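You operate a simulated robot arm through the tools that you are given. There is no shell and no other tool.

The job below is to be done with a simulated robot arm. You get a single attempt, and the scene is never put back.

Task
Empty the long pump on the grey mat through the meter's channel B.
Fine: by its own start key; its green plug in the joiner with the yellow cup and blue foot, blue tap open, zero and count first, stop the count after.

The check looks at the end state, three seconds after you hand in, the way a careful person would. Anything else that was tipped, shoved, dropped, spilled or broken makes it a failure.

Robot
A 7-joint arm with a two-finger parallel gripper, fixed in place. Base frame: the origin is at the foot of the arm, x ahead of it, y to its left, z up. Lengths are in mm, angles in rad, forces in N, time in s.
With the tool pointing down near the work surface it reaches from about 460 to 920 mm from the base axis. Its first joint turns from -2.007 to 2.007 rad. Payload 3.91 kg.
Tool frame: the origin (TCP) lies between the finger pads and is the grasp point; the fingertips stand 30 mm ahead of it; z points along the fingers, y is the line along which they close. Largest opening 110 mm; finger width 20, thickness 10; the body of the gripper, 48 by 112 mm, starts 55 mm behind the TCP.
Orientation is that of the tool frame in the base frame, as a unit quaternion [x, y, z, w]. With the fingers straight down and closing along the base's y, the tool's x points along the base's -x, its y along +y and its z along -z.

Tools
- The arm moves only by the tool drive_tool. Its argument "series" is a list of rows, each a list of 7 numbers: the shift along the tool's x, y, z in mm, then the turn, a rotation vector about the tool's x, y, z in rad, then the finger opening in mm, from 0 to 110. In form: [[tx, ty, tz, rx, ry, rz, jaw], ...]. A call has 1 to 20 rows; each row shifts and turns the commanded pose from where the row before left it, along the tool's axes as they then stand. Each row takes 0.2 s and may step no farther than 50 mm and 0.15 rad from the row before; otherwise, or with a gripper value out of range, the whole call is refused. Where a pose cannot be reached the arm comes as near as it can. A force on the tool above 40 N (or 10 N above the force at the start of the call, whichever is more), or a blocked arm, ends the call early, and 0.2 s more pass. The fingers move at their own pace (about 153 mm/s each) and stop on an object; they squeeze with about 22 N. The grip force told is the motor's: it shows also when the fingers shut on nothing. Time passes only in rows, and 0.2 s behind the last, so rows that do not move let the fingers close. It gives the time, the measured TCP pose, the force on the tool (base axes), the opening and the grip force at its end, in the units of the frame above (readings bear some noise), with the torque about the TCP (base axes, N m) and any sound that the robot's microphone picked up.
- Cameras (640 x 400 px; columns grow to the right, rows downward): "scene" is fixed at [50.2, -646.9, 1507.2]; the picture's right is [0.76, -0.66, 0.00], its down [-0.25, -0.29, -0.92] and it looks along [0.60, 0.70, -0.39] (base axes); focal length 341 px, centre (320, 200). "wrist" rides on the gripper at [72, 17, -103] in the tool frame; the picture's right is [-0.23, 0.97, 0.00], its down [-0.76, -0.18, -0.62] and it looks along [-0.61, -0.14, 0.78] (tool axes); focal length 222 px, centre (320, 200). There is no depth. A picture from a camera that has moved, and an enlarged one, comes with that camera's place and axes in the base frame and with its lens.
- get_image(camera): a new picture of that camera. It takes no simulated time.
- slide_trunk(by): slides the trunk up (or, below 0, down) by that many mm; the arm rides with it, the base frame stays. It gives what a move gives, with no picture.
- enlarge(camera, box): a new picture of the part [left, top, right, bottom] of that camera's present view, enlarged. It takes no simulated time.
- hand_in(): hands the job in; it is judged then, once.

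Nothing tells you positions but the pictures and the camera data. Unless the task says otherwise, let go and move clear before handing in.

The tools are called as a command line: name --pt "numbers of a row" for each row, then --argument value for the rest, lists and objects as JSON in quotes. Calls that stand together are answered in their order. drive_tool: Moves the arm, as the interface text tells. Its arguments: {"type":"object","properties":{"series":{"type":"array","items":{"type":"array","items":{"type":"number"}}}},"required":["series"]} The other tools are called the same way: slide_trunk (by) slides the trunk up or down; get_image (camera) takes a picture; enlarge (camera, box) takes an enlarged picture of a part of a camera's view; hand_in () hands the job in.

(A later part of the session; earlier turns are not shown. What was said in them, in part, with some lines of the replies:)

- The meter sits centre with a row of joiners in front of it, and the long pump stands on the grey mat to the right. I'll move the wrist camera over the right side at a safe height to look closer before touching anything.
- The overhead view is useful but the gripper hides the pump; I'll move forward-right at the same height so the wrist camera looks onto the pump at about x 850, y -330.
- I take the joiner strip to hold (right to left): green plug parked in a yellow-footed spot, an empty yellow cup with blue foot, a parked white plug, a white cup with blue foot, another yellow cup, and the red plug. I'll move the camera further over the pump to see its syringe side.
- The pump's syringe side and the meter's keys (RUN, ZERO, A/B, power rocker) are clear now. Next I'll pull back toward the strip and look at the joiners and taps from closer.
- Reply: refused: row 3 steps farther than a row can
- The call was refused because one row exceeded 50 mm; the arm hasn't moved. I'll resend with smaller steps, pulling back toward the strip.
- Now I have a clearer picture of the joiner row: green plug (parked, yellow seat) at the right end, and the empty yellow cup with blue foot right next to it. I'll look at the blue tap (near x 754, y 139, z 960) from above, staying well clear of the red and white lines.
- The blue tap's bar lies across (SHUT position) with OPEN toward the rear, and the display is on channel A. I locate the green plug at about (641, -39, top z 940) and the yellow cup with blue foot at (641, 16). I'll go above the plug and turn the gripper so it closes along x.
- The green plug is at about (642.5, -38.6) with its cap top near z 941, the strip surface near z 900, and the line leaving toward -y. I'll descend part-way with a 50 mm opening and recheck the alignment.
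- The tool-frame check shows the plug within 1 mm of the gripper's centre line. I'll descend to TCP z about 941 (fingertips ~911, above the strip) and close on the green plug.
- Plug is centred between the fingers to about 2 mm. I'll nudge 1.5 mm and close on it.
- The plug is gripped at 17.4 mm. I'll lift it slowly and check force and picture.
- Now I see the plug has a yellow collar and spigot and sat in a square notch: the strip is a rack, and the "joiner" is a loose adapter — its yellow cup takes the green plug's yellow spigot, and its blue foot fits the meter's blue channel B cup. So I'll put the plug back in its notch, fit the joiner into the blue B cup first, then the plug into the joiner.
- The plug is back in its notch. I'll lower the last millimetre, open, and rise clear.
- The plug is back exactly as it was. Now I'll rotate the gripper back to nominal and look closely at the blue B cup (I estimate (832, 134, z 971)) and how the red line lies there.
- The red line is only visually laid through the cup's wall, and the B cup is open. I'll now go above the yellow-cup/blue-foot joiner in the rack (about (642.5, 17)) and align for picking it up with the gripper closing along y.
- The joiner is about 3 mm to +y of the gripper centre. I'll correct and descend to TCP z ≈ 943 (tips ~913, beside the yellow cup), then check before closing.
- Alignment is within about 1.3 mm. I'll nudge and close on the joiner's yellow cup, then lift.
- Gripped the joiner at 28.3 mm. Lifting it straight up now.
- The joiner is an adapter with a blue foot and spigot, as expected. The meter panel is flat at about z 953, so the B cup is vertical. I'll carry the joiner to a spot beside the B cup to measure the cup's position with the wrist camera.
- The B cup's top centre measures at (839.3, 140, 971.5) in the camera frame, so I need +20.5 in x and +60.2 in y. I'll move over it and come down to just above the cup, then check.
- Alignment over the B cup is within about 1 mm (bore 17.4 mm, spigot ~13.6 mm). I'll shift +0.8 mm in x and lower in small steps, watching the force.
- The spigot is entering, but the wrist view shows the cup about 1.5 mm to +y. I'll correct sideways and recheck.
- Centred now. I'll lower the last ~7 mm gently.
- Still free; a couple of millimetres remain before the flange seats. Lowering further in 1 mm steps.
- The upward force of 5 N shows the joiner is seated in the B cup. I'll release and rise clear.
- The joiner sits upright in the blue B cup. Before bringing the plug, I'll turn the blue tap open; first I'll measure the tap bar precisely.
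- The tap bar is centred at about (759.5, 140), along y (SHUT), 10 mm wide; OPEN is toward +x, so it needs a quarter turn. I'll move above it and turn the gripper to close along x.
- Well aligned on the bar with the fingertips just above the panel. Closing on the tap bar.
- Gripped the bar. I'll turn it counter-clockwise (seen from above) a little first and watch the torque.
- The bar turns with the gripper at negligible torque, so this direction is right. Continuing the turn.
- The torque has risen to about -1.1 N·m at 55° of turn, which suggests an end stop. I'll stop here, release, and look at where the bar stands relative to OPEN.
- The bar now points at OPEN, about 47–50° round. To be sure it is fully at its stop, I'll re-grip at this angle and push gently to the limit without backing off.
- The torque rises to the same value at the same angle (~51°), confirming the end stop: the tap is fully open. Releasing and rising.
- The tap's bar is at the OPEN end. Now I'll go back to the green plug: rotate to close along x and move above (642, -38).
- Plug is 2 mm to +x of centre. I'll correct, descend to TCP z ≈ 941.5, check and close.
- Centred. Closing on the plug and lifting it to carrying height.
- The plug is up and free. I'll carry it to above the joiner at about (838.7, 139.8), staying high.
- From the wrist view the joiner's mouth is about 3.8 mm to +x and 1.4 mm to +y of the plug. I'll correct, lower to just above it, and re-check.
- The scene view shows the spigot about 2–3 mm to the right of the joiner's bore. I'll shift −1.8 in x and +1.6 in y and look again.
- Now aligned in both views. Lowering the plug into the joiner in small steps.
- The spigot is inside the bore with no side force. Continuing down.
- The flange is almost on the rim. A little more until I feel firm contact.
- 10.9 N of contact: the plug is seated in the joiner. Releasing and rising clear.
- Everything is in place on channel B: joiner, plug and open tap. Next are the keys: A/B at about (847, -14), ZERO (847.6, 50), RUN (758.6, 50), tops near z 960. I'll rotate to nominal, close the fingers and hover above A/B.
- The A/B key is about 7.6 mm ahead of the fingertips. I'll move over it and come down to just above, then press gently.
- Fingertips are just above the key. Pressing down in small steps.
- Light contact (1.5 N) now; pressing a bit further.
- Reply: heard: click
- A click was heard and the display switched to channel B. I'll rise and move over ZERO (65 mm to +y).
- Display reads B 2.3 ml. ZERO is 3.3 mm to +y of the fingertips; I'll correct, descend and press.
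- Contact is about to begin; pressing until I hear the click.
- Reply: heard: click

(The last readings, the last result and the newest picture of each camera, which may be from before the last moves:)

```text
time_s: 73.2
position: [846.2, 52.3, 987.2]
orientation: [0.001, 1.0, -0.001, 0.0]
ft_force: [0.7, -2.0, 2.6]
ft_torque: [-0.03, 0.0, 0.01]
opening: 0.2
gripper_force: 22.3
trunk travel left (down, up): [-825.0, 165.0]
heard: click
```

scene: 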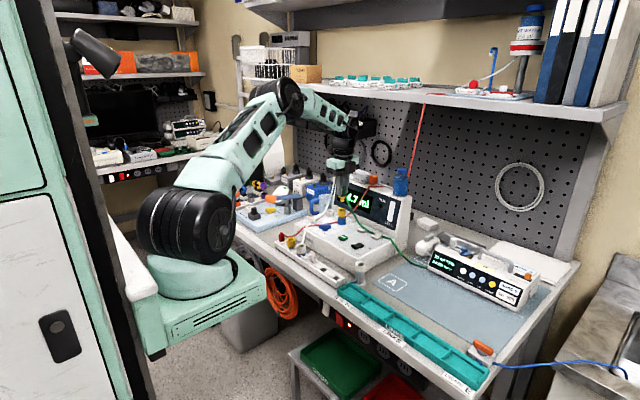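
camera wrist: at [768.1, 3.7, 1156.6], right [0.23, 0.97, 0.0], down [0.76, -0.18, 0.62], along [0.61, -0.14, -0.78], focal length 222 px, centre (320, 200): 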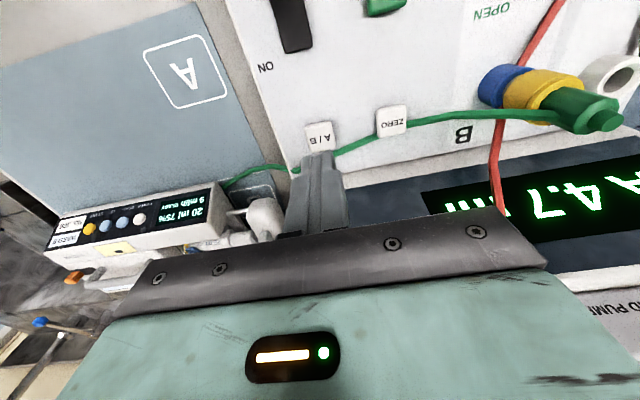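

Click heard. Rising and moving toward RUN at about (758.6, 50.4), checking the display.

drive_tool --pt "0 0 -5 0 0 0 0" --pt "0 0 -20 0 0 0 0" --pt "0 0 -20 0 0 0 0" --pt "44 -1 0 0 0 0 0" --pt "44 -1 0 0 0 0 0" --pt "0 0 0 0 0 0 0"

enlarge --camera "wrist" --box '[240, 80, 400, 220]'

enlarge --camera "scene" --box '[310, 170, 410, 250]'

```text
time_s: 74.6
position: [759.3, 49.0, 1031.5]
orientation: [0.001, 1.0, 0.001, 0.0]
ft_force: [0.1, 0.1, -0.1]
ft_torque: [0.04, -0.01, 0.03]
opening: 0.3
gripper_force: 22.1
trunk travel left (down, up): [-825.0, 165.0]
```

```text
2.86 times, centred on (320, 150) of wrist
camera zoom: at [687.7, 66.4, 1135.3], right [0.23, 0.97, 0.0], down [0.76, -0.18, 0.62], along [0.61, -0.14, -0.78], focal length 635 px, centre (320, 343)
```

zoom: 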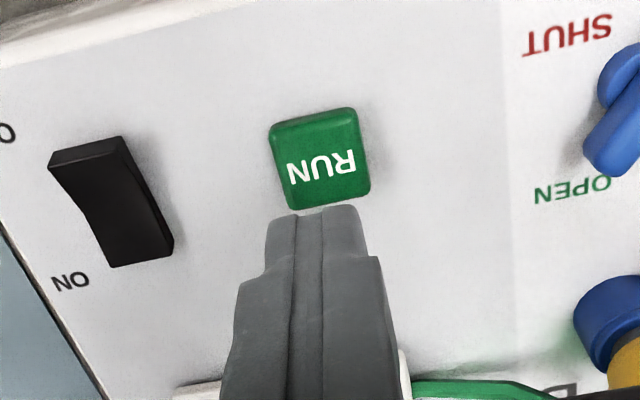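

```text
5.00 times, centred on (360, 210) of scene
camera zoom: at [50.2, -646.9, 1507.2], right [0.76, -0.66, 0.0], down [-0.25, -0.29, -0.92], along [0.6, 0.7, -0.39], focal length 1707 px, centre (120, 150)
```

zoom: 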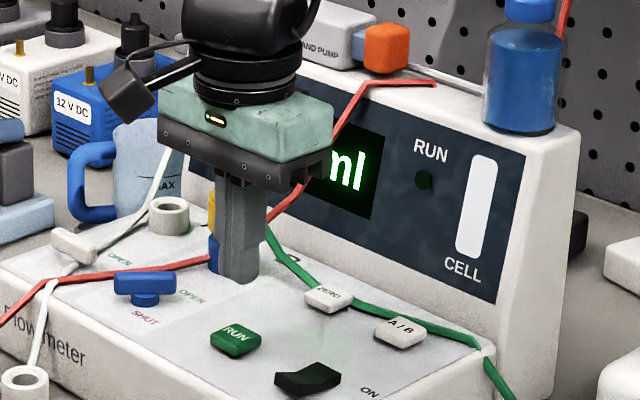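

RUN is centred within 2 mm. I'll press it to start the count.

drive_tool --pt "2 0.7 15 0 0 0 0" --pt "0 0 15 0 0 0 0" --pt "0 0 6 0 0 0 0" --pt "0 0 3 0 0 0 0" --pt "0 0 2 0 0 0 0" --pt "0 0 1 0 0 0 0" --pt "0 0 0 0 0 0 0"

enlarge --camera "scene" --box '[310, 170, 410, 250]'

```text
time_s: 76.2
position: [755.6, 50.8, 990.4]
orientation: [0.001, 1.0, 0.0, -0.001]
ft_force: [-0.1, -0.4, 0.8]
ft_torque: [0.01, -0.01, -0.04]
opening: 0.1
gripper_force: 21.7
trunk travel left (down, up): [-825.0, 165.0]
```

```text
5.00 times, centred on (360, 210) of scene
camera zoom: at [50.2, -646.9, 1507.2], right [0.76, -0.66, 0.0], down [-0.25, -0.29, -0.92], along [0.6, 0.7, -0.39], focal length 1707 px, centre (120, 150)
```

zoom: 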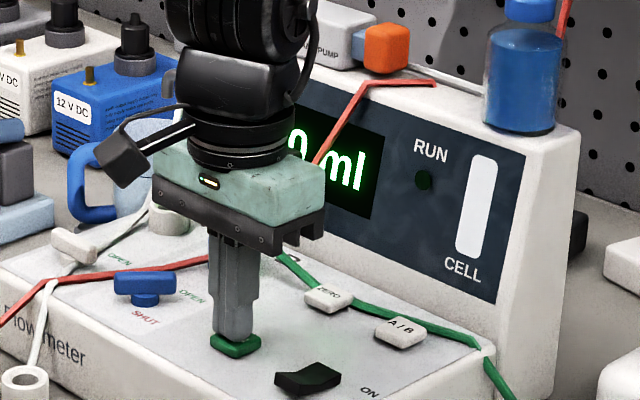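

The display shows "…0 ml" so the zero took. Pressing RUN through its click.

drive_tool --pt "0 0 1 0 0 0 0" --pt "0 0 1 0 0 0 0" --pt "0 0 0 0 0 0 0"

enlarge --camera "scene" --box '[310, 170, 410, 250]'

```text
time_s: 77.0
position: [755.0, 51.0, 987.7]
orientation: [0.001, 1.0, 0.0, 0.0]
ft_force: [-0.5, -0.8, 2.0]
ft_torque: [0.02, 0.02, -0.03]
opening: 0.0
gripper_force: 21.8
trunk travel left (down, up): [-825.0, 165.0]
heard: click
```

```text
5.00 times, centred on (360, 210) of scene
camera zoom: at [50.2, -646.9, 1507.2], right [0.76, -0.66, 0.0], down [-0.25, -0.29, -0.92], along [0.6, 0.7, -0.39], focal length 1707 px, centre (120, 150)
```

zoom: 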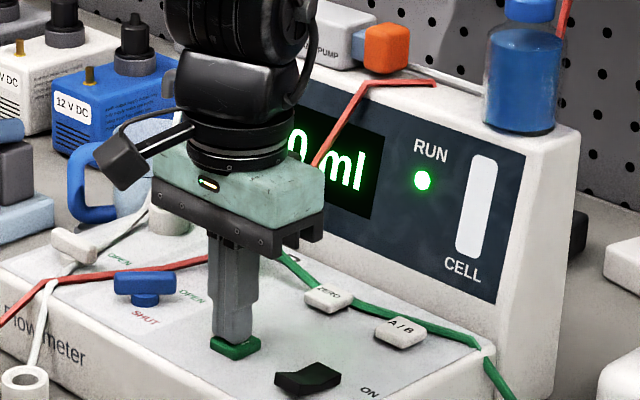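

The RUN lamp is lit and the count is at 0.0 on channel B. Now to the pump: I put START near (921, -376, 926) on its sloped front face. I'll rise and move to look at it closely.

drive_tool --pt "0 0 -5 0 0 0 0" --pt "0 0 -35 0 0 0 0" --pt "0 0 -45 0 0 0 0" --pt "0 0 -30 0 0 0 0" --pt "-4 -42.7 0 0 0 0 40" --pt "-4 -42.7 0 0 0 0 110" --pt "-4 -42.7 0 0 0 0 110" --pt "-4 -42.7 0 0 0 0 110" --pt "-4 -42.7 0 0 0 0 110" --pt "-4 -42.7 0 0 0 0 110" --pt "-4 -42.7 0 0 0 0 110" --pt "-4 -42.7 0 0 0 0 110" --pt "-4 -42.7 0 0 0 0 110" --pt "-4 -42.7 0 0 0 0 110" --pt "0 0 0 0 0 0 110"

get_image --camera "wrist"

get_image --camera "scene"

enlarge --camera "wrist" --box '[230, 120, 430, 220]'

enlarge --camera "scene" --box '[320, 170, 420, 250]'

```text
time_s: 80.2
position: [797.4, -375.7, 1104.7]
orientation: [0.001, 1.0, -0.001, 0.0]
ft_force: [-0.2, 0.8, 0.9]
ft_torque: [0.01, -0.02, 0.0]
opening: 110.0
gripper_force: 0.1
trunk travel left (down, up): [-825.0, 165.0]
```

```text
taken
camera wrist: at [725.7, -358.9, 1207.1], right [0.23, 0.97, 0.0], down [0.76, -0.18, 0.62], along [0.61, -0.14, -0.78], focal length 222 px, centre (320, 200)
```

wrist: 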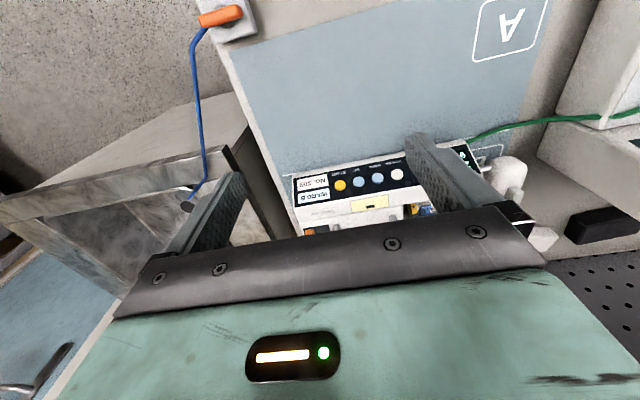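

```text
taken
```

scene: 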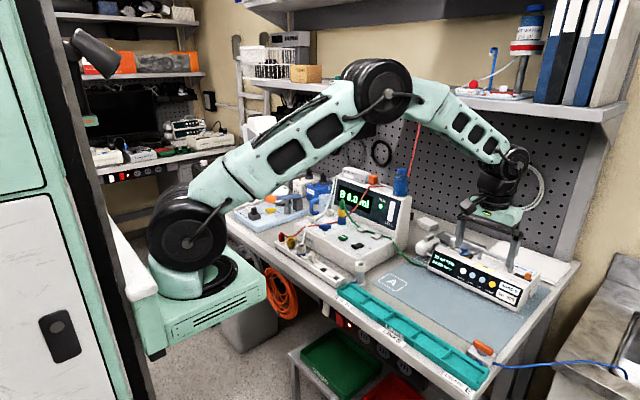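

```text
3.20 times, centred on (330, 170) of wrist
camera zoom: at [725.7, -358.9, 1207.1], right [0.23, 0.97, 0.0], down [0.76, -0.18, 0.62], along [0.61, -0.14, -0.78], focal length 711 px, centre (288, 296)
```

zoom: 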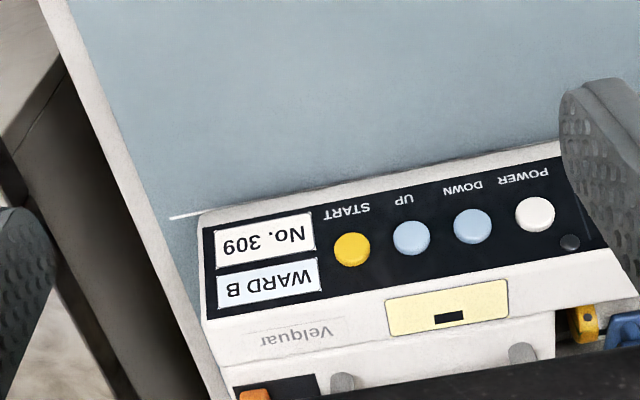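

```text
5.00 times, centred on (370, 210) of scene
camera zoom: at [50.2, -646.9, 1507.2], right [0.76, -0.66, 0.0], down [-0.25, -0.29, -0.92], along [0.6, 0.7, -0.39], focal length 1707 px, centre (70, 150)
```

zoom: 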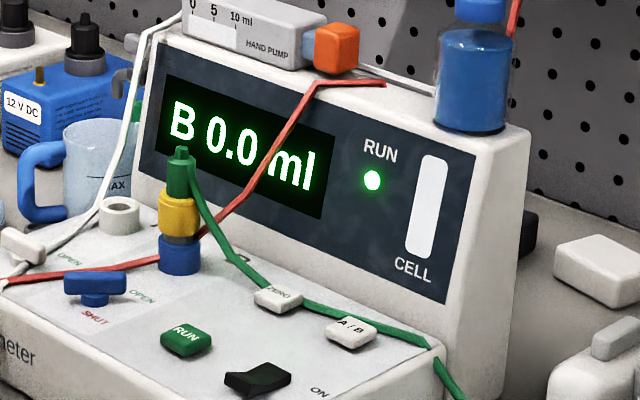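

The meter shows B 0.0 ml with RUN lit. I'll zoom on the pump's keys to judge the face's slope before planning the START press.

enlarge --camera "wrist" --box '[285, 150, 385, 215]'

enlarge --camera "scene" --box '[420, 235, 540, 310]'

```text
6.15 times, centred on (335, 182) of wrist
camera zoom: at [725.7, -358.9, 1207.1], right [0.23, 0.97, 0.0], down [0.76, -0.18, 0.62], along [0.61, -0.14, -0.78], focal length 1367 px, centre (228, 308)
```

zoom: 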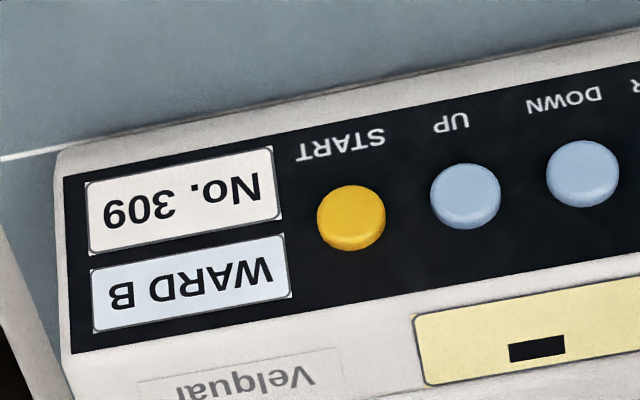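

```text
5.33 times, centred on (480, 272) of scene
camera zoom: at [50.2, -646.9, 1507.2], right [0.76, -0.66, 0.0], down [-0.25, -0.29, -0.92], along [0.6, 0.7, -0.39], focal length 1821 px, centre (-533, -187)
```

zoom: 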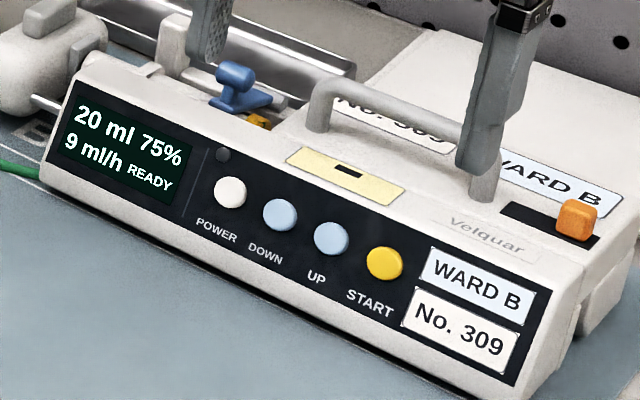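

The keys' face slopes about 60–65°, so I'll tilt the tool about 50° forward to press along its normal. First tilt here in free space with fingers closed, then look.

drive_tool --pt "0 0 0 0 -0.1455 0 110" --pt "0 0 0 0 -0.1455 0 60" --pt "0 0 0 0 -0.1455 0 0" --pt "0 0 0 0 -0.1455 0 0" --pt "0 0 0 0 -0.1455 0 0" --pt "0 0 0 0 -0.1455 0 0" --pt "0 0 0 0 0 0 0"

get_image --camera "wrist"

get_image --camera "scene"

```text
time_s: 81.8
position: [794.2, -375.5, 1103.4]
orientation: [0.001, 0.906, 0.0, 0.424]
ft_force: [0.3, -0.1, -0.2]
ft_torque: [0.01, -0.03, -0.01]
opening: 0.1
gripper_force: 22.2
trunk travel left (down, up): [-825.0, 165.0]
```

```text
taken
camera wrist: at [671.1, -359.0, 1114.0], right [0.15, 0.97, 0.17], down [0.01, -0.18, 0.98], along [0.99, -0.14, -0.04], focal length 222 px, centre (320, 200)
```

wrist: 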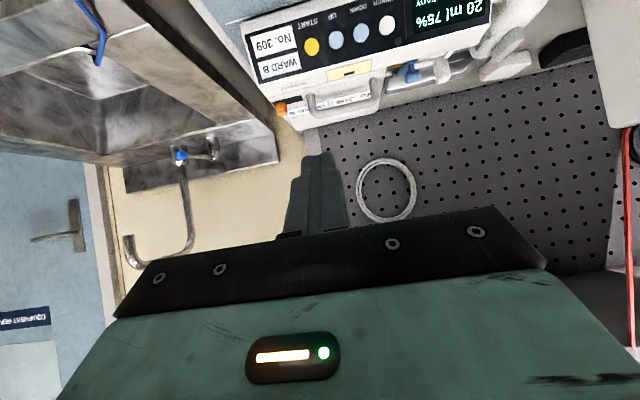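

```text
taken
```

scene: 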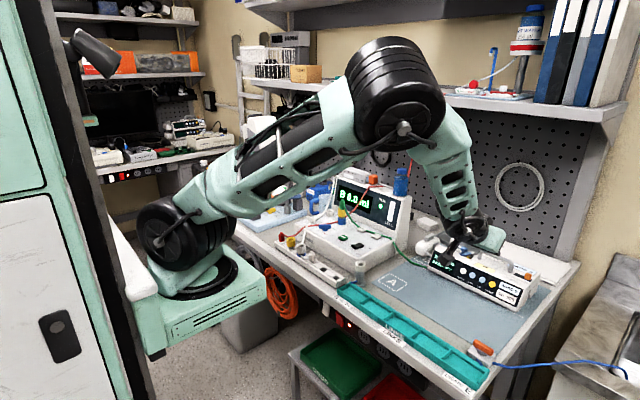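

enlarge --camera "wrist" --box '[240, 0, 420, 110]'

```text
3.56 times, centred on (330, 55) of wrist
camera zoom: at [671.1, -359.0, 1114.0], right [0.15, 0.97, 0.17], down [0.01, -0.18, 0.98], along [0.99, -0.14, -0.04], focal length 790 px, centre (284, 716)
```

zoom: 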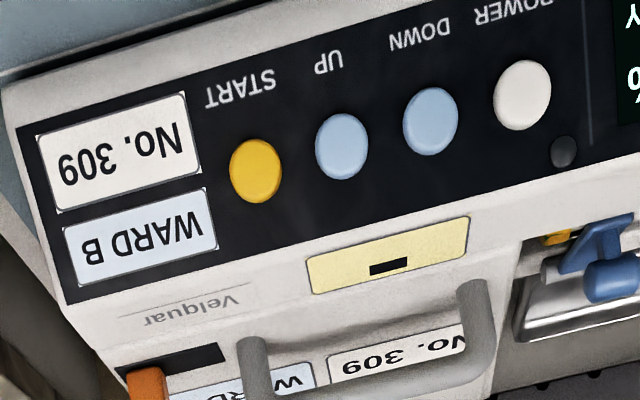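

START is at about (921, -373.5, 929) and the face slopes 66°. I'll tilt 10° more and approach to ~40 mm in front of the key, then check.

drive_tool --pt "0 0 0 0 -0.0873 0 0" --pt "0 0 0 0 -0.0872 0 0" --pt "22.1 0.6 31.3 0 0 0 0" --pt "22.1 0.6 31.3 0 0 0 0" --pt "22.1 0.6 31.3 0 0 0 0" --pt "22 0.7 31.3 0 0 0 0" --pt "0 0 0 0 0 0 0"

get_image --camera "wrist"

enlarge --camera "wrist" --box '[230, 40, 410, 200]'

enlarge --camera "scene" --box '[400, 200, 540, 310]'

```text
time_s: 83.4
position: [857.1, -371.2, 963.9]
orientation: [0.002, 0.866, -0.002, 0.501]
ft_force: [-0.9, 0.6, -0.1]
ft_torque: [0.01, -0.01, -0.01]
opening: 0.1
gripper_force: 22.2
trunk travel left (down, up): [-825.0, 165.0]
```

```text
taken
camera wrist: at [733.7, -353.9, 951.6], right [0.11, 0.97, 0.2], down [-0.16, -0.18, 0.97], along [0.98, -0.14, 0.14], focal length 222 px, centre (320, 200)
```

wrist: 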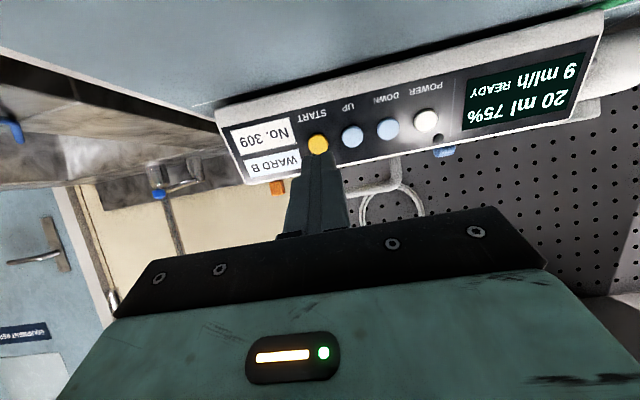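

```text
2.50 times, centred on (320, 120) of wrist
camera zoom: at [733.7, -353.9, 951.6], right [0.11, 0.97, 0.2], down [-0.16, -0.18, 0.97], along [0.98, -0.14, 0.14], focal length 555 px, centre (320, 400)
```

zoom: 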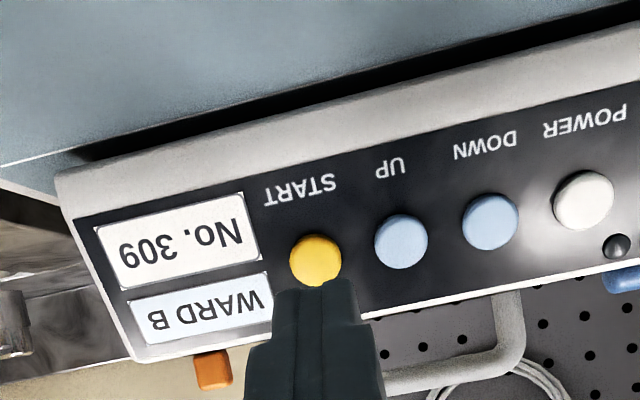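

```text
3.64 times, centred on (470, 255) of scene
camera zoom: at [50.2, -646.9, 1507.2], right [0.76, -0.66, 0.0], down [-0.25, -0.29, -0.92], along [0.6, 0.7, -0.39], focal length 1242 px, centre (-226, 0)
```

zoom: 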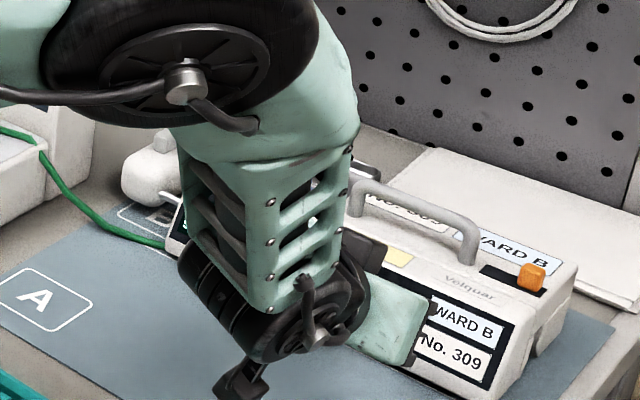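

Well lined up; START is about 3 mm up and 2.4 mm to -y of the tip axis. I'll correct and advance most of the way.

drive_tool --pt "-3 -2.4 10 0 0 0 0" --pt "0 0 10 0 0 0 0" --pt "0 0 8 0 0 0 0" --pt "0 0 0 0 0 0 0"

enlarge --camera "wrist" --box '[230, 40, 410, 200]'

```text
time_s: 84.4
position: [884.2, -376.0, 952.2]
orientation: [0.001, 0.866, 0.0, 0.5]
ft_force: [1.2, -0.2, 0.1]
ft_torque: [-0.01, 0.0, 0.03]
opening: 0.0
gripper_force: 22.0
trunk travel left (down, up): [-825.0, 165.0]
```

```text
2.50 times, centred on (320, 120) of wrist
camera zoom: at [759.6, -358.7, 941.1], right [0.12, 0.97, 0.2], down [-0.16, -0.18, 0.97], along [0.98, -0.14, 0.13], focal length 555 px, centre (320, 400)
```

zoom: 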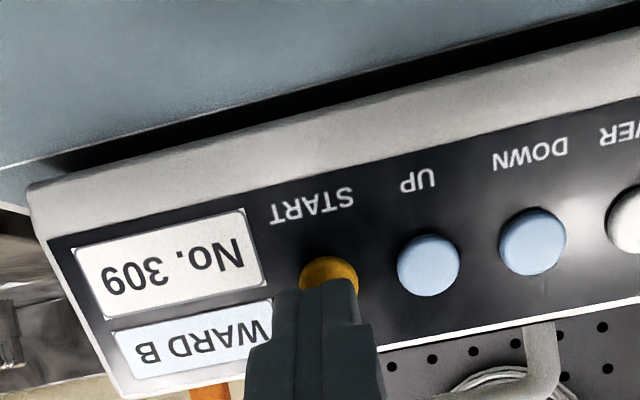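

Tip is a couple of mm short in y. I'll nudge +2 mm and advance gently toward START.

drive_tool --pt "0 2 3 0 0 0 0" --pt "0 0 3 0 0 0 0" --pt "0 0 2 0 0 0 0" --pt "0 0 0 0 0 0 0"

enlarge --camera "wrist" --box '[230, 40, 410, 200]'

```text
time_s: 85.4
position: [890.9, -375.1, 948.9]
orientation: [0.0, 0.866, 0.0, 0.5]
ft_force: [-1.5, 0.1, 1.1]
ft_torque: [0.02, 0.0, -0.01]
opening: 0.0
gripper_force: 22.0
trunk travel left (down, up): [-825.0, 165.0]
heard: click
```

```text
2.50 times, centred on (320, 120) of wrist
camera zoom: at [767.0, -357.5, 937.7], right [0.12, 0.97, 0.2], down [-0.16, -0.18, 0.97], along [0.98, -0.14, 0.14], focal length 555 px, centre (320, 400)
```

zoom: 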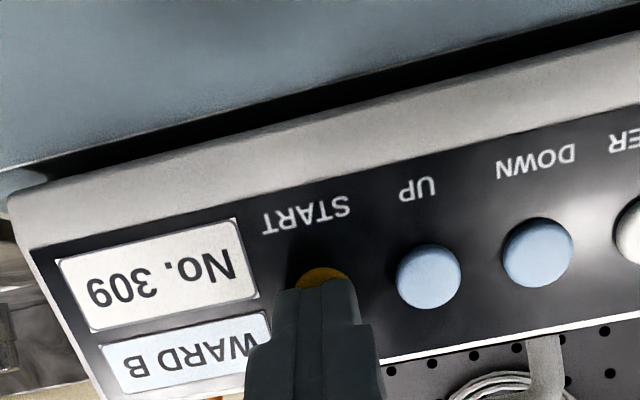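

A click was heard at light force. Retracting and checking the pump's display.

drive_tool --pt "0 0 -6 0 0 0 0" --pt "0 0 -30 0 0 0 0" --pt "0 0 -30 0 0 0 0" --pt "0 0 0 0 0 0 0"

enlarge --camera "wrist" --box '[260, 60, 640, 220]'

enlarge --camera "scene" --box '[320, 170, 420, 250]'

```text
time_s: 86.4
position: [832.8, -375.6, 980.5]
orientation: [0.001, 0.866, -0.001, 0.501]
ft_force: [-0.6, 0.3, -0.1]
ft_torque: [0.04, 0.01, 0.02]
opening: 0.2
gripper_force: 21.7
trunk travel left (down, up): [-825.0, 165.0]
```

```text
1.68 times, centred on (450, 140) of wrist
camera zoom: at [709.2, -358.3, 969.9], right [0.12, 0.97, 0.2], down [-0.16, -0.18, 0.97], along [0.98, -0.14, 0.13], focal length 374 px, centre (101, 301)
```

zoom: 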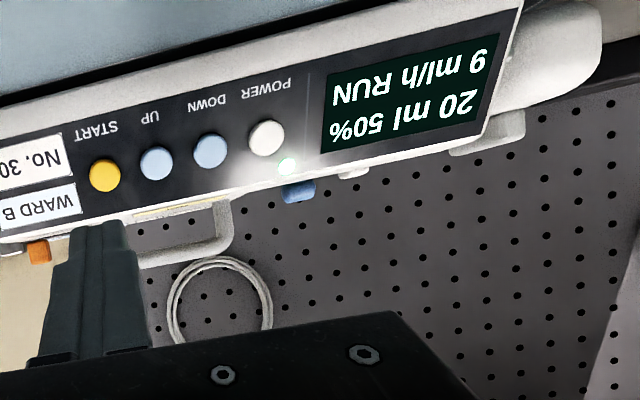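

```text
5.00 times, centred on (370, 210) of scene
camera zoom: at [50.2, -646.9, 1507.2], right [0.76, -0.66, 0.0], down [-0.25, -0.29, -0.92], along [0.6, 0.7, -0.39], focal length 1707 px, centre (70, 150)
```

zoom: 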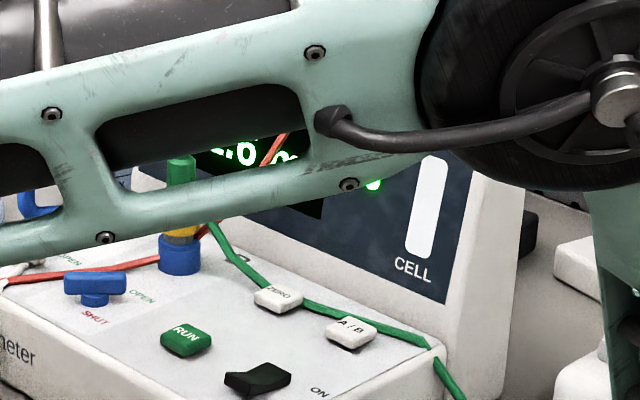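

The pump is running (RUN, already down to 50 %) and the meter is counting. I'll back the arm up and level the tool while it empties.

drive_tool --pt "-26 0 -15 0 0 0 0" --pt "-26 0 -15 0 0 0 0" --pt "-26 0 -15 0 0 0 0" --pt "-17 0 -10 0 0 0 0" --pt "0 0 0 0 0.131 0 0" --pt "0 0 0 0 0.131 0 0" --pt "0 0 0 0 0.131 0 0" --pt "0 0 0 0 0.131 0 0" --pt "0 0 0 0 0.131 0 0" --pt "0 0 0 0 0.131 0 0" --pt "0 0 0 0 0.131 0 0" --pt "0 0 0 0 0.13 0 0" --pt "0 0 0 0 0 0 0"

get_image --camera "scene"

enlarge --camera "scene" --box '[320, 170, 420, 250]'

enlarge --camera "scene" --box '[410, 210, 540, 310]'

```text
time_s: 89.2
position: [833.2, -373.7, 1092.1]
orientation: [0.001, 1.0, 0.0, -0.001]
ft_force: [-0.4, 0.9, 0.5]
ft_torque: [0.03, 0.0, -0.04]
opening: 0.0
gripper_force: 22.5
trunk travel left (down, up): [-825.0, 165.0]
```

```text
taken
```

scene: 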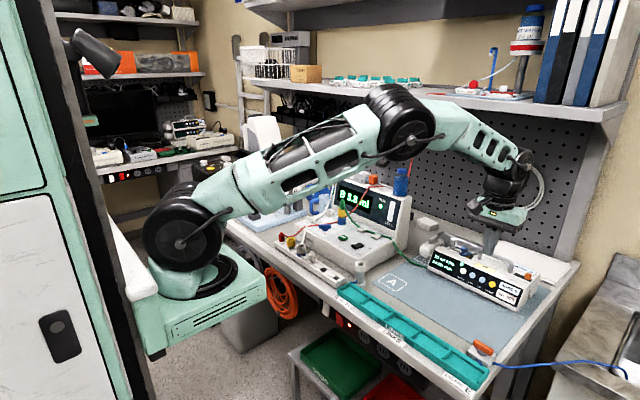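

```text
5.00 times, centred on (370, 210) of scene
camera zoom: at [50.2, -646.9, 1507.2], right [0.76, -0.66, 0.0], down [-0.25, -0.29, -0.92], along [0.6, 0.7, -0.39], focal length 1707 px, centre (70, 150)
```

zoom: 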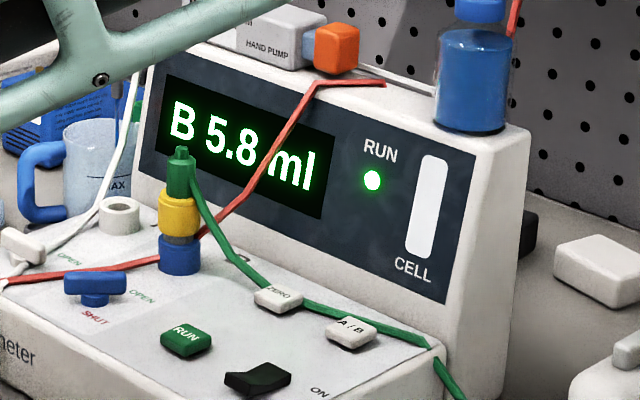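

```text
4.00 times, centred on (475, 260) of scene
camera zoom: at [50.2, -646.9, 1507.2], right [0.76, -0.66, 0.0], down [-0.25, -0.29, -0.92], along [0.6, 0.7, -0.39], focal length 1366 px, centre (-300, -40)
```

zoom: 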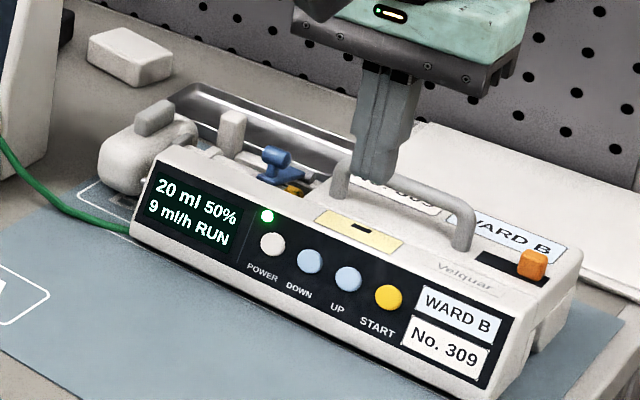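

Counting is at 5.8 ml and the pump is still in RUN at 50 %. I'll hold still here while it empties.

drive_tool --pt "0 0 0 0 0 0 0" --pt "0 0 0 0 0 0 0" --pt "0 0 0 0 0 0 0" --pt "0 0 0 0 0 0 0" --pt "0 0 0 0 0 0 0" --pt "0 0 0 0 0 0 0" --pt "0 0 0 0 0 0 0" --pt "0 0 0 0 0 0 0" --pt "0 0 0 0 0 0 0" --pt "0 0 0 0 0 0 0" --pt "0 0 0 0 0 0 0" --pt "0 0 0 0 0 0 0" --pt "0 0 0 0 0 0 0" --pt "0 0 0 0 0 0 0" --pt "0 0 0 0 0 0 0" --pt "0 0 0 0 0 0 0" --pt "0 0 0 0 0 0 0" --pt "0 0 0 0 0 0 0" --pt "0 0 0 0 0 0 0" --pt "0 0 0 0 0 0 0"

enlarge --camera "scene" --box '[320, 170, 420, 250]'

enlarge --camera "scene" --box '[410, 210, 540, 310]'

```text
time_s: 93.4
position: [834.3, -374.0, 1091.2]
orientation: [0.001, 1.0, 0.0, 0.0]
ft_force: [0.3, -0.1, 0.3]
ft_torque: [-0.01, 0.0, -0.02]
opening: 0.1
gripper_force: 22.4
trunk travel left (down, up): [-825.0, 165.0]
```

```text
5.00 times, centred on (370, 210) of scene
camera zoom: at [50.2, -646.9, 1507.2], right [0.76, -0.66, 0.0], down [-0.25, -0.29, -0.92], along [0.6, 0.7, -0.39], focal length 1707 px, centre (70, 150)
```

zoom: 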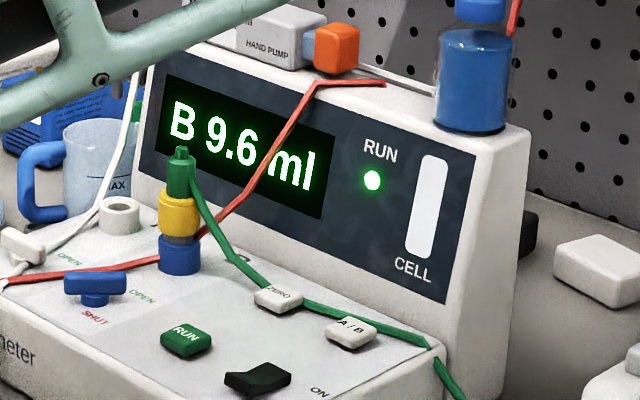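

```text
4.00 times, centred on (475, 260) of scene
camera zoom: at [50.2, -646.9, 1507.2], right [0.76, -0.66, 0.0], down [-0.25, -0.29, -0.92], along [0.6, 0.7, -0.39], focal length 1366 px, centre (-300, -40)
```

zoom: 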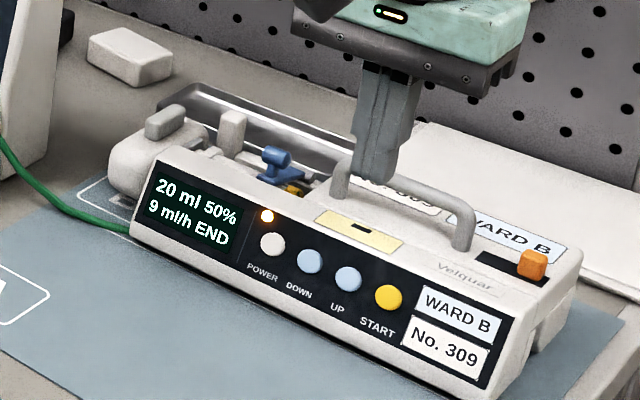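

The pump shows END with an amber lamp and the meter reads 9.6 ml. I'll check the syringe itself and confirm the reading has settled.

drive_tool --pt "0 30 0 0 0 0 60" --pt "0 40 0 0 0 0 110" --pt "0 0 0 0 0 0 110"

get_image --camera "wrist"

enlarge --camera "scene" --box '[320, 170, 420, 250]'

enlarge --camera "scene" --box '[420, 210, 500, 270]'

```text
time_s: 94.2
position: [834.6, -303.6, 1090.5]
orientation: [0.0, 1.0, 0.0, 0.0]
ft_force: [0.3, -0.7, 0.3]
ft_torque: [-0.03, -0.03, -0.02]
opening: 110.0
gripper_force: 0.2
trunk travel left (down, up): [-825.0, 165.0]
```

```text
taken
camera wrist: at [764.2, -286.8, 1193.7], right [0.23, 0.97, 0.0], down [0.76, -0.18, 0.62], along [0.61, -0.14, -0.78], focal length 222 px, centre (320, 200)
```

wrist: 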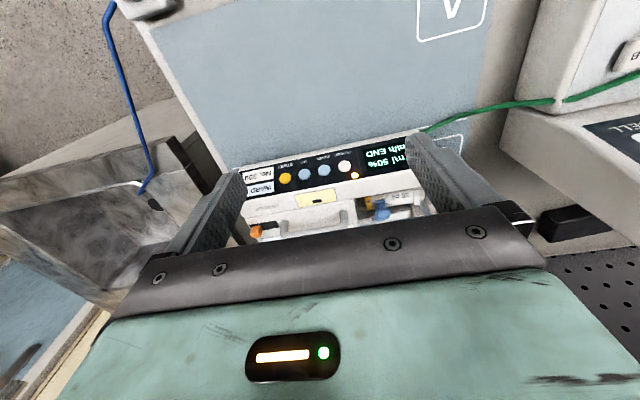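

```text
5.00 times, centred on (370, 210) of scene
camera zoom: at [50.2, -646.9, 1507.2], right [0.76, -0.66, 0.0], down [-0.25, -0.29, -0.92], along [0.6, 0.7, -0.39], focal length 1707 px, centre (70, 150)
```

zoom: 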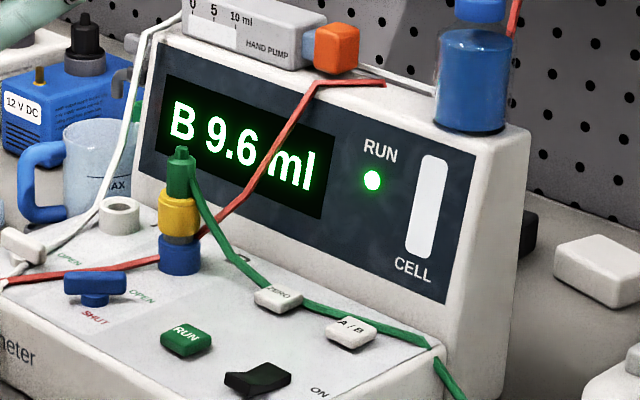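

```text
6.67 times, centred on (460, 240) of scene
camera zoom: at [50.2, -646.9, 1507.2], right [0.76, -0.66, 0.0], down [-0.25, -0.29, -0.92], along [0.6, 0.7, -0.39], focal length 2276 px, centre (-613, -67)
```

zoom: 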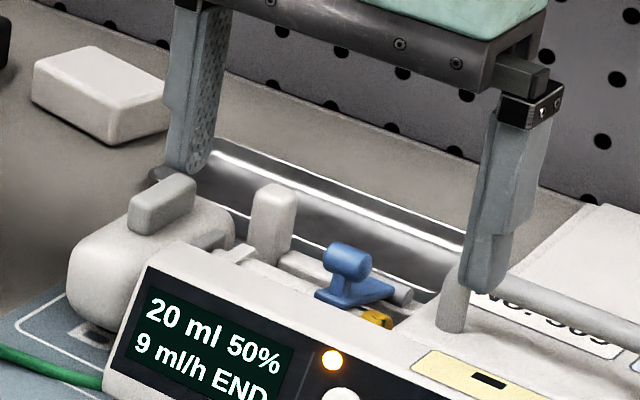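

The reading is steady at 9.6 ml and the pusher has moved in. I'll tilt the camera to look directly at the syringe to be sure it is empty.

drive_tool --pt "0 0 -30 0 0 0 110" --pt "0 0 -20 0 -0.12 0 110" --pt "0 0 0 0 -0.12 0 110" --pt "0 0 0 0 -0.12 0 110" --pt "0 0 0 0 -0.12 0 110" --pt "0 0 0 0 -0.12 0 110" --pt "0 0 0 0 0 0 110"

get_image --camera "wrist"

enlarge --camera "wrist" --box '[300, 90, 480, 210]'

```text
time_s: 95.8
position: [835.6, -304.9, 1141.1]
orientation: [0.002, 0.955, -0.001, 0.296]
ft_force: [0.5, -0.8, -0.1]
ft_torque: [-0.01, -0.02, 0.02]
opening: 110.3
gripper_force: 0.1
trunk travel left (down, up): [-825.0, 165.0]
```

```text
taken
camera wrist: at [718.5, -286.9, 1185.1], right [0.19, 0.97, 0.13], down [0.27, -0.18, 0.94], along [0.94, -0.14, -0.3], focal length 222 px, centre (320, 200)
```

wrist: 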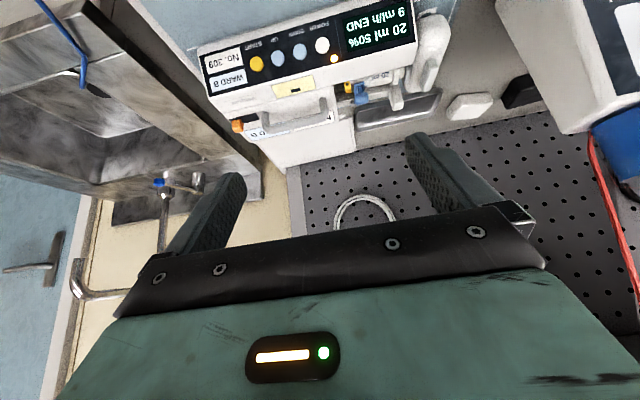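

```text
3.33 times, centred on (390, 150) of wrist
camera zoom: at [718.5, -286.9, 1185.1], right [0.19, 0.97, 0.13], down [0.27, -0.18, 0.94], along [0.94, -0.14, -0.3], focal length 740 px, centre (87, 367)
```

zoom: 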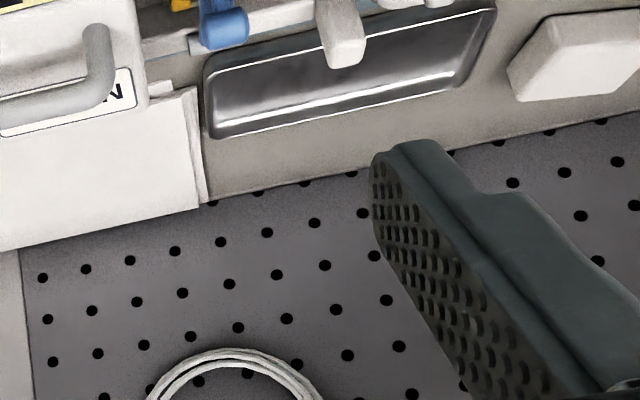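

enlarge --camera "wrist" --box '[320, 0, 470, 130]'

enlarge --camera "scene" --box '[425, 220, 485, 265]'

```text
3.08 times, centred on (395, 65) of wrist
camera zoom: at [718.5, -286.9, 1185.1], right [0.19, 0.97, 0.13], down [0.27, -0.18, 0.94], along [0.94, -0.14, -0.3], focal length 684 px, centre (89, 615)
```

zoom: 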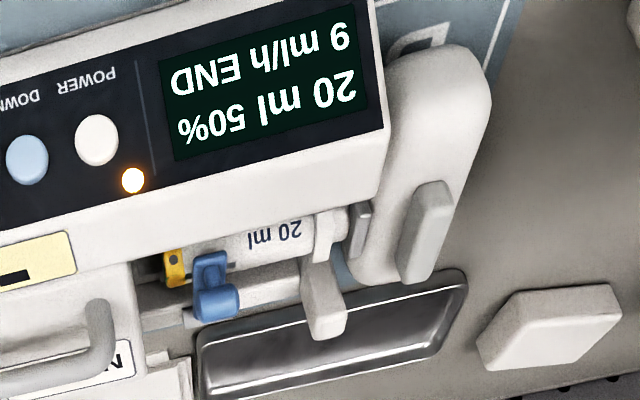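

```text
8.89 times, centred on (455, 242) of scene
camera zoom: at [50.2, -646.9, 1507.2], right [0.76, -0.66, 0.0], down [-0.25, -0.29, -0.92], along [0.6, 0.7, -0.39], focal length 3035 px, centre (-880, -178)
```

zoom: 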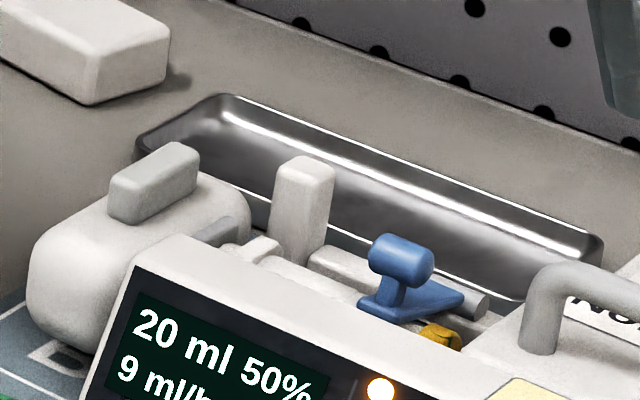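

The plunger is fully home: the pump is empty (END, 9.6 ml through channel B). Now I'll level the tool and return above RUN to stop the count.

drive_tool --pt "0 0 0 0 0.12 0 0" --pt "0 0 0 0 0.12 0 0" --pt "0 0 0 0 0.12 0 0" --pt "0 0 0 0 0.12 0 0" --pt "0 0 0 0 0.12 0 0" --pt "20 30 0 0 0 0 0" --pt "20 40 0 0 0 0 0" --pt "20 40 0 0 0 0 0" --pt "18 40 0 0 0 0 0" --pt "0 42 0 0 0 0 0" --pt "0 42 0 0 0 0 0" --pt "0 42 0 0 0 0 0" --pt "0 42 0 0 0 0 0" --pt "0 37 20 0 0 0 0" --pt "0 0 45 0 0 0 0" --pt "0 0 40 0 0 0 0" --pt "0 0 0 0 0 0 0"

enlarge --camera "wrist" --box '[240, 80, 400, 220]'

enlarge --camera "scene" --box '[310, 170, 410, 250]'

```text
time_s: 99.4
position: [757.0, 51.5, 1036.1]
orientation: [0.001, 1.0, 0.0, 0.0]
ft_force: [-0.1, 0.4, -0.8]
ft_torque: [0.01, 0.01, -0.02]
opening: 0.0
gripper_force: 21.7
trunk travel left (down, up): [-825.0, 165.0]
```

```text
2.86 times, centred on (320, 150) of wrist
camera zoom: at [686.6, 67.7, 1139.8], right [0.23, 0.97, 0.0], down [0.76, -0.18, 0.62], along [0.61, -0.14, -0.78], focal length 635 px, centre (320, 343)
```

zoom: 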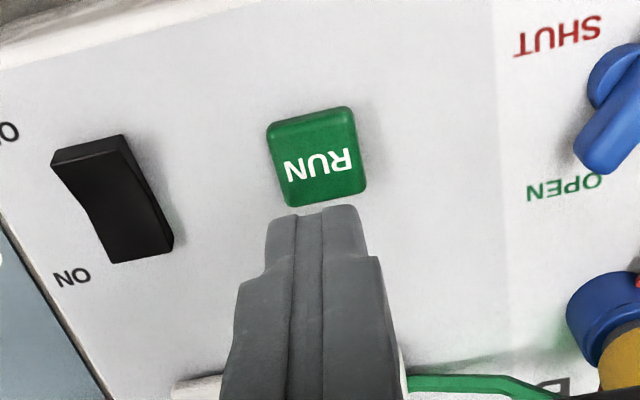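

```text
5.00 times, centred on (360, 210) of scene
camera zoom: at [50.2, -646.9, 1507.2], right [0.76, -0.66, 0.0], down [-0.25, -0.29, -0.92], along [0.6, 0.7, -0.39], focal length 1707 px, centre (120, 150)
```

zoom: 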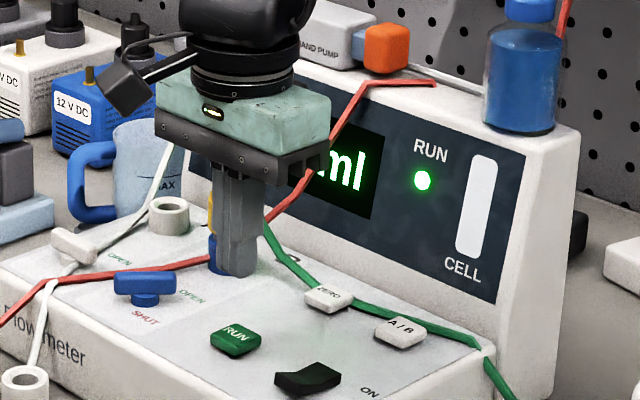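

RUN is directly below. Pressing it once to stop the count.

drive_tool --pt "0.3 -0.9 20 0 0 0 0" --pt "0 0 15 0 0 0 0" --pt "0 0 6 0 0 0 0" --pt "0 0 3 0 0 0 0" --pt "0 0 2 0 0 0 0" --pt "0 0 0 0 0 0 0"

enlarge --camera "scene" --box '[310, 170, 410, 250]'

```text
time_s: 100.8
position: [756.4, 50.0, 989.5]
orientation: [0.001, 1.0, 0.0, 0.0]
ft_force: [-0.4, -0.9, 1.1]
ft_torque: [-0.01, 0.02, -0.02]
opening: 0.0
gripper_force: 22.0
trunk travel left (down, up): [-825.0, 165.0]
heard: click
```

```text
5.00 times, centred on (360, 210) of scene
camera zoom: at [50.2, -646.9, 1507.2], right [0.76, -0.66, 0.0], down [-0.25, -0.29, -0.92], along [0.6, 0.7, -0.39], focal length 1707 px, centre (120, 150)
```

zoom: 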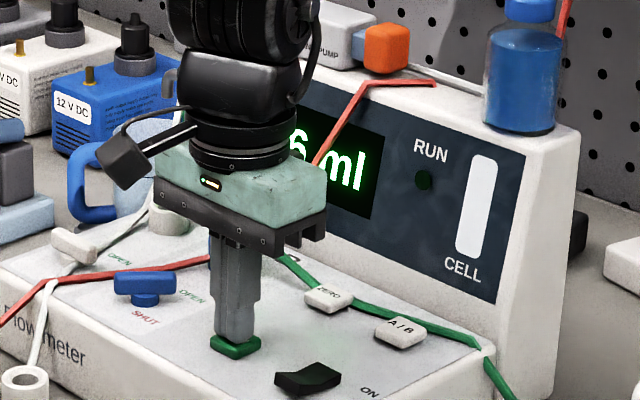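

The click sounded and the RUN lamp went out, with the reading held at ".6 ml". I'll rise and withdraw, then check the whole scene.

drive_tool --pt "0 0 -6 0 0 0 0" --pt "0 0 -30 0 0 0 0" --pt "0 0 -45 0 0 0 0" --pt "0 0 -48 0 0 0 0" --pt "20 0 -45 0 0 0 0" --pt "45 0 -15 0 0 0 0" --pt "45 0 0 0 0 0 0" --pt "45 0 0 0 0 0 0" --pt "45 30 0 0 0 0 50" --pt "0 45 -30 0 0 0 110" --pt "0 45 -30 0 0 0 110" --pt "0 0 0 0 0 0 110"

get_image --camera "scene"

enlarge --camera "scene" --box '[270, 170, 410, 280]'

enlarge --camera "scene" --box '[400, 200, 560, 320]'

get_image --camera "wrist"

```text
refused: row 9 steps farther than a row can; nothing moved
```

```text
taken
```

scene: 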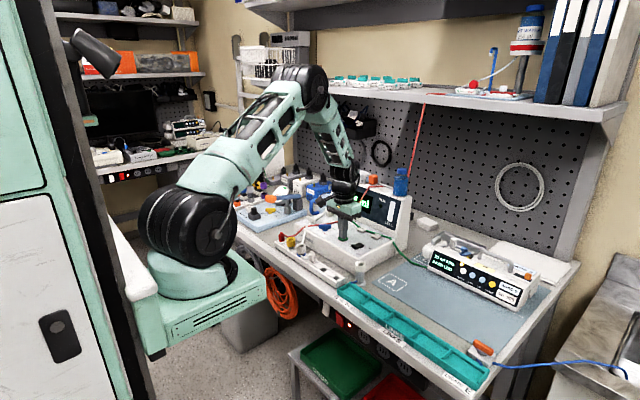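

```text
3.64 times, centred on (340, 225) of scene
camera zoom: at [50.2, -646.9, 1507.2], right [0.76, -0.66, 0.0], down [-0.25, -0.29, -0.92], along [0.6, 0.7, -0.39], focal length 1242 px, centre (247, 109)
```

zoom: 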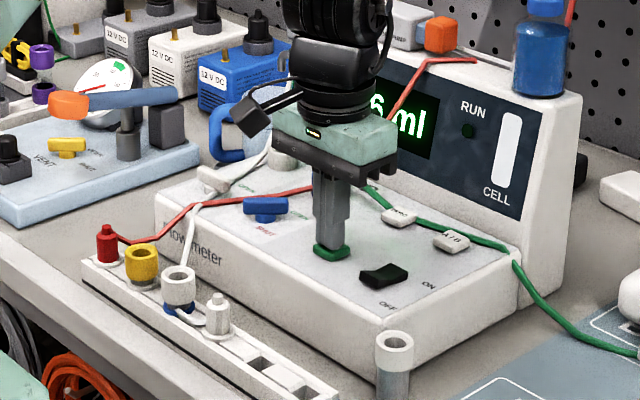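

```text
3.33 times, centred on (480, 260) of scene
camera zoom: at [50.2, -646.9, 1507.2], right [0.76, -0.66, 0.0], down [-0.25, -0.29, -0.92], along [0.6, 0.7, -0.39], focal length 1138 px, centre (-213, 0)
```

zoom: 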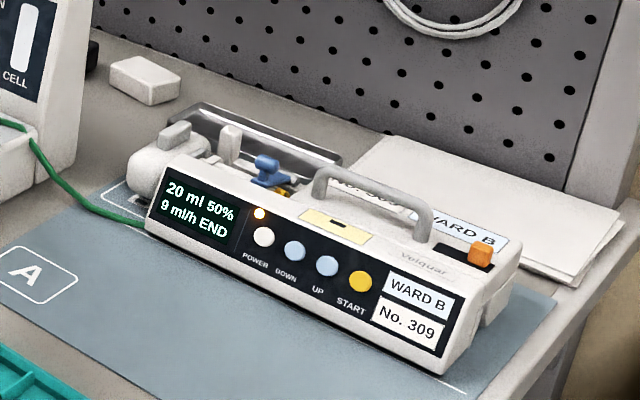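

```text
taken
camera wrist: at [685.6, 67.0, 1092.8], right [0.23, 0.97, 0.0], down [0.76, -0.18, 0.62], along [0.61, -0.14, -0.78], focal length 222 px, centre (320, 200)
```

wrist: 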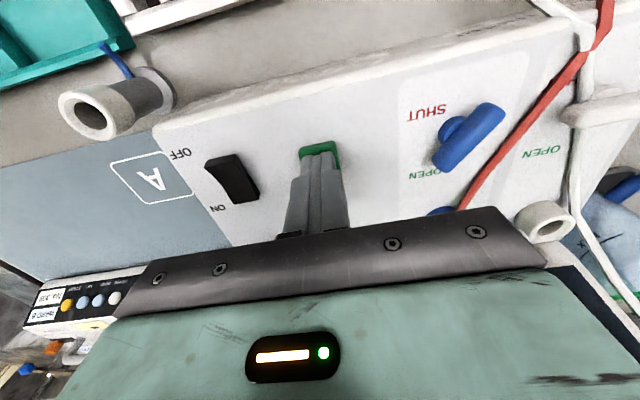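

That call was refused (one row too long) and nothing moved. I'll resend with shorter steps to rise straight up off RUN and withdraw.

drive_tool --pt "0 0 -6 0 0 0 0" --pt "0 0 -30 0 0 0 0" --pt "0 0 -45 0 0 0 0" --pt "0 0 -48 0 0 0 0" --pt "20 0 -40 0 0 0 0" --pt "40 0 -15 0 0 0 0" --pt "40 0 0 0 0 0 0" --pt "40 0 0 0 0 0 0" --pt "40 0 0 0 0 0 0" --pt "0 40 -20 0 0 0 50" --pt "0 40 -20 0 0 0 110" --pt "0 0 0 0 0 0 110"

get_image --camera "scene"

enlarge --camera "scene" --box '[310, 170, 410, 250]'

enlarge --camera "scene" --box '[400, 200, 560, 320]'

get_image --camera "wrist"

```text
time_s: 103.4
position: [574.6, 132.9, 1212.0]
orientation: [0.001, 1.0, 0.0, 0.0]
ft_force: [0.6, 0.2, 0.5]
ft_torque: [0.0, 0.0, 0.01]
opening: 109.6
gripper_force: 0.0
trunk travel left (down, up): [-825.0, 165.0]
```

```text
taken
```

scene: 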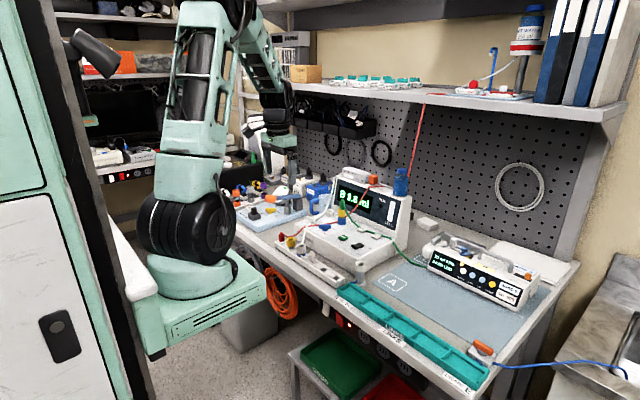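

```text
5.00 times, centred on (360, 210) of scene
camera zoom: at [50.2, -646.9, 1507.2], right [0.76, -0.66, 0.0], down [-0.25, -0.29, -0.92], along [0.6, 0.7, -0.39], focal length 1707 px, centre (120, 150)
```

zoom: 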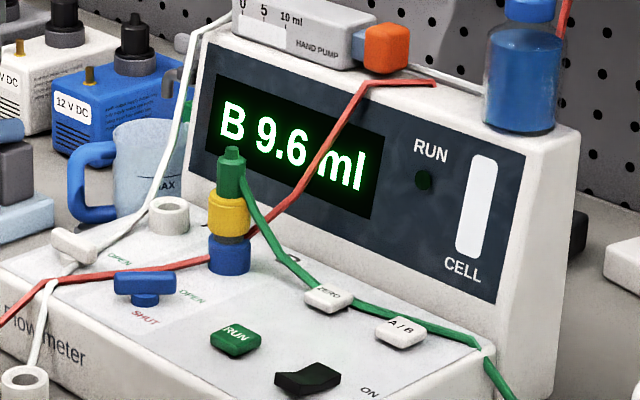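

```text
3.33 times, centred on (480, 260) of scene
camera zoom: at [50.2, -646.9, 1507.2], right [0.76, -0.66, 0.0], down [-0.25, -0.29, -0.92], along [0.6, 0.7, -0.39], focal length 1138 px, centre (-213, 0)
```

zoom: 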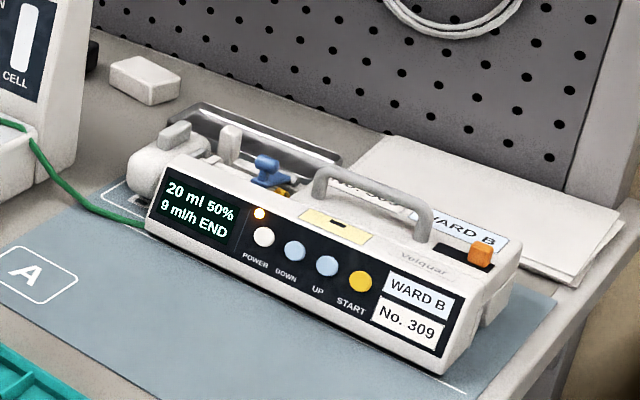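

```text
taken
camera wrist: at [504.7, 149.4, 1315.9], right [0.23, 0.97, 0.0], down [0.76, -0.18, 0.62], along [0.61, -0.14, -0.78], focal length 222 px, centre (320, 200)
```

wrist: 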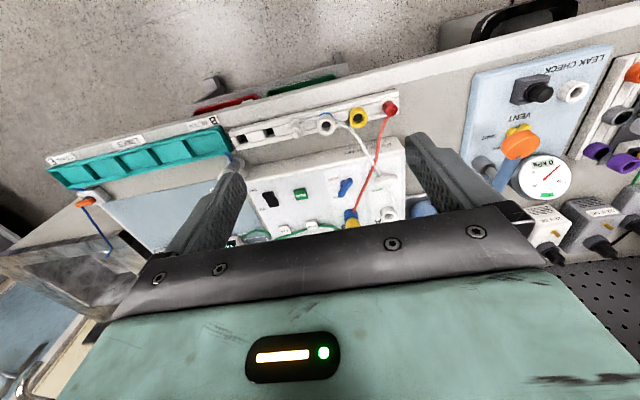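

Everything agrees: the meter shows B 9.6 ml with the RUN lamp off, and the pump shows END with its plunger home. The green plug sits in the yellow/blue joiner on channel B, the blue tap is at OPEN, and nothing else looks disturbed. The arm is clear, so I'm handing in.

hand_in

```text
The job is handed in.
```

The long pump is empty, and its contents went through channel B. The meter shows B 9.6 ml with the count stopped, and the pump shows END with its plunger fully in. The job is handed in, but no result has come back yet.

- **Joiner and plug:** The joiner with the yellow cup and blue foot was loose in the rack, so I fitted it into the blue B cup. The green plug is seated in it.
- **Tap:** I turned the blue tap until it stopped, about 50° round, with the bar at the OPEN mark.
- **Count:** I switched the meter from A to B, zeroed it and started the count. Then I pressed the pump's own START key. Once the pump showed END and the reading had settled, I stopped the count.
- **Pump display:** The percentage on the pump dropped from 75% to 50% during the run. I don't know what that figure measures; I took "empty" from END and the plunger.

Nothing looked spilled, tipped or moved in the last pictures, and the arm is clear of the bench.
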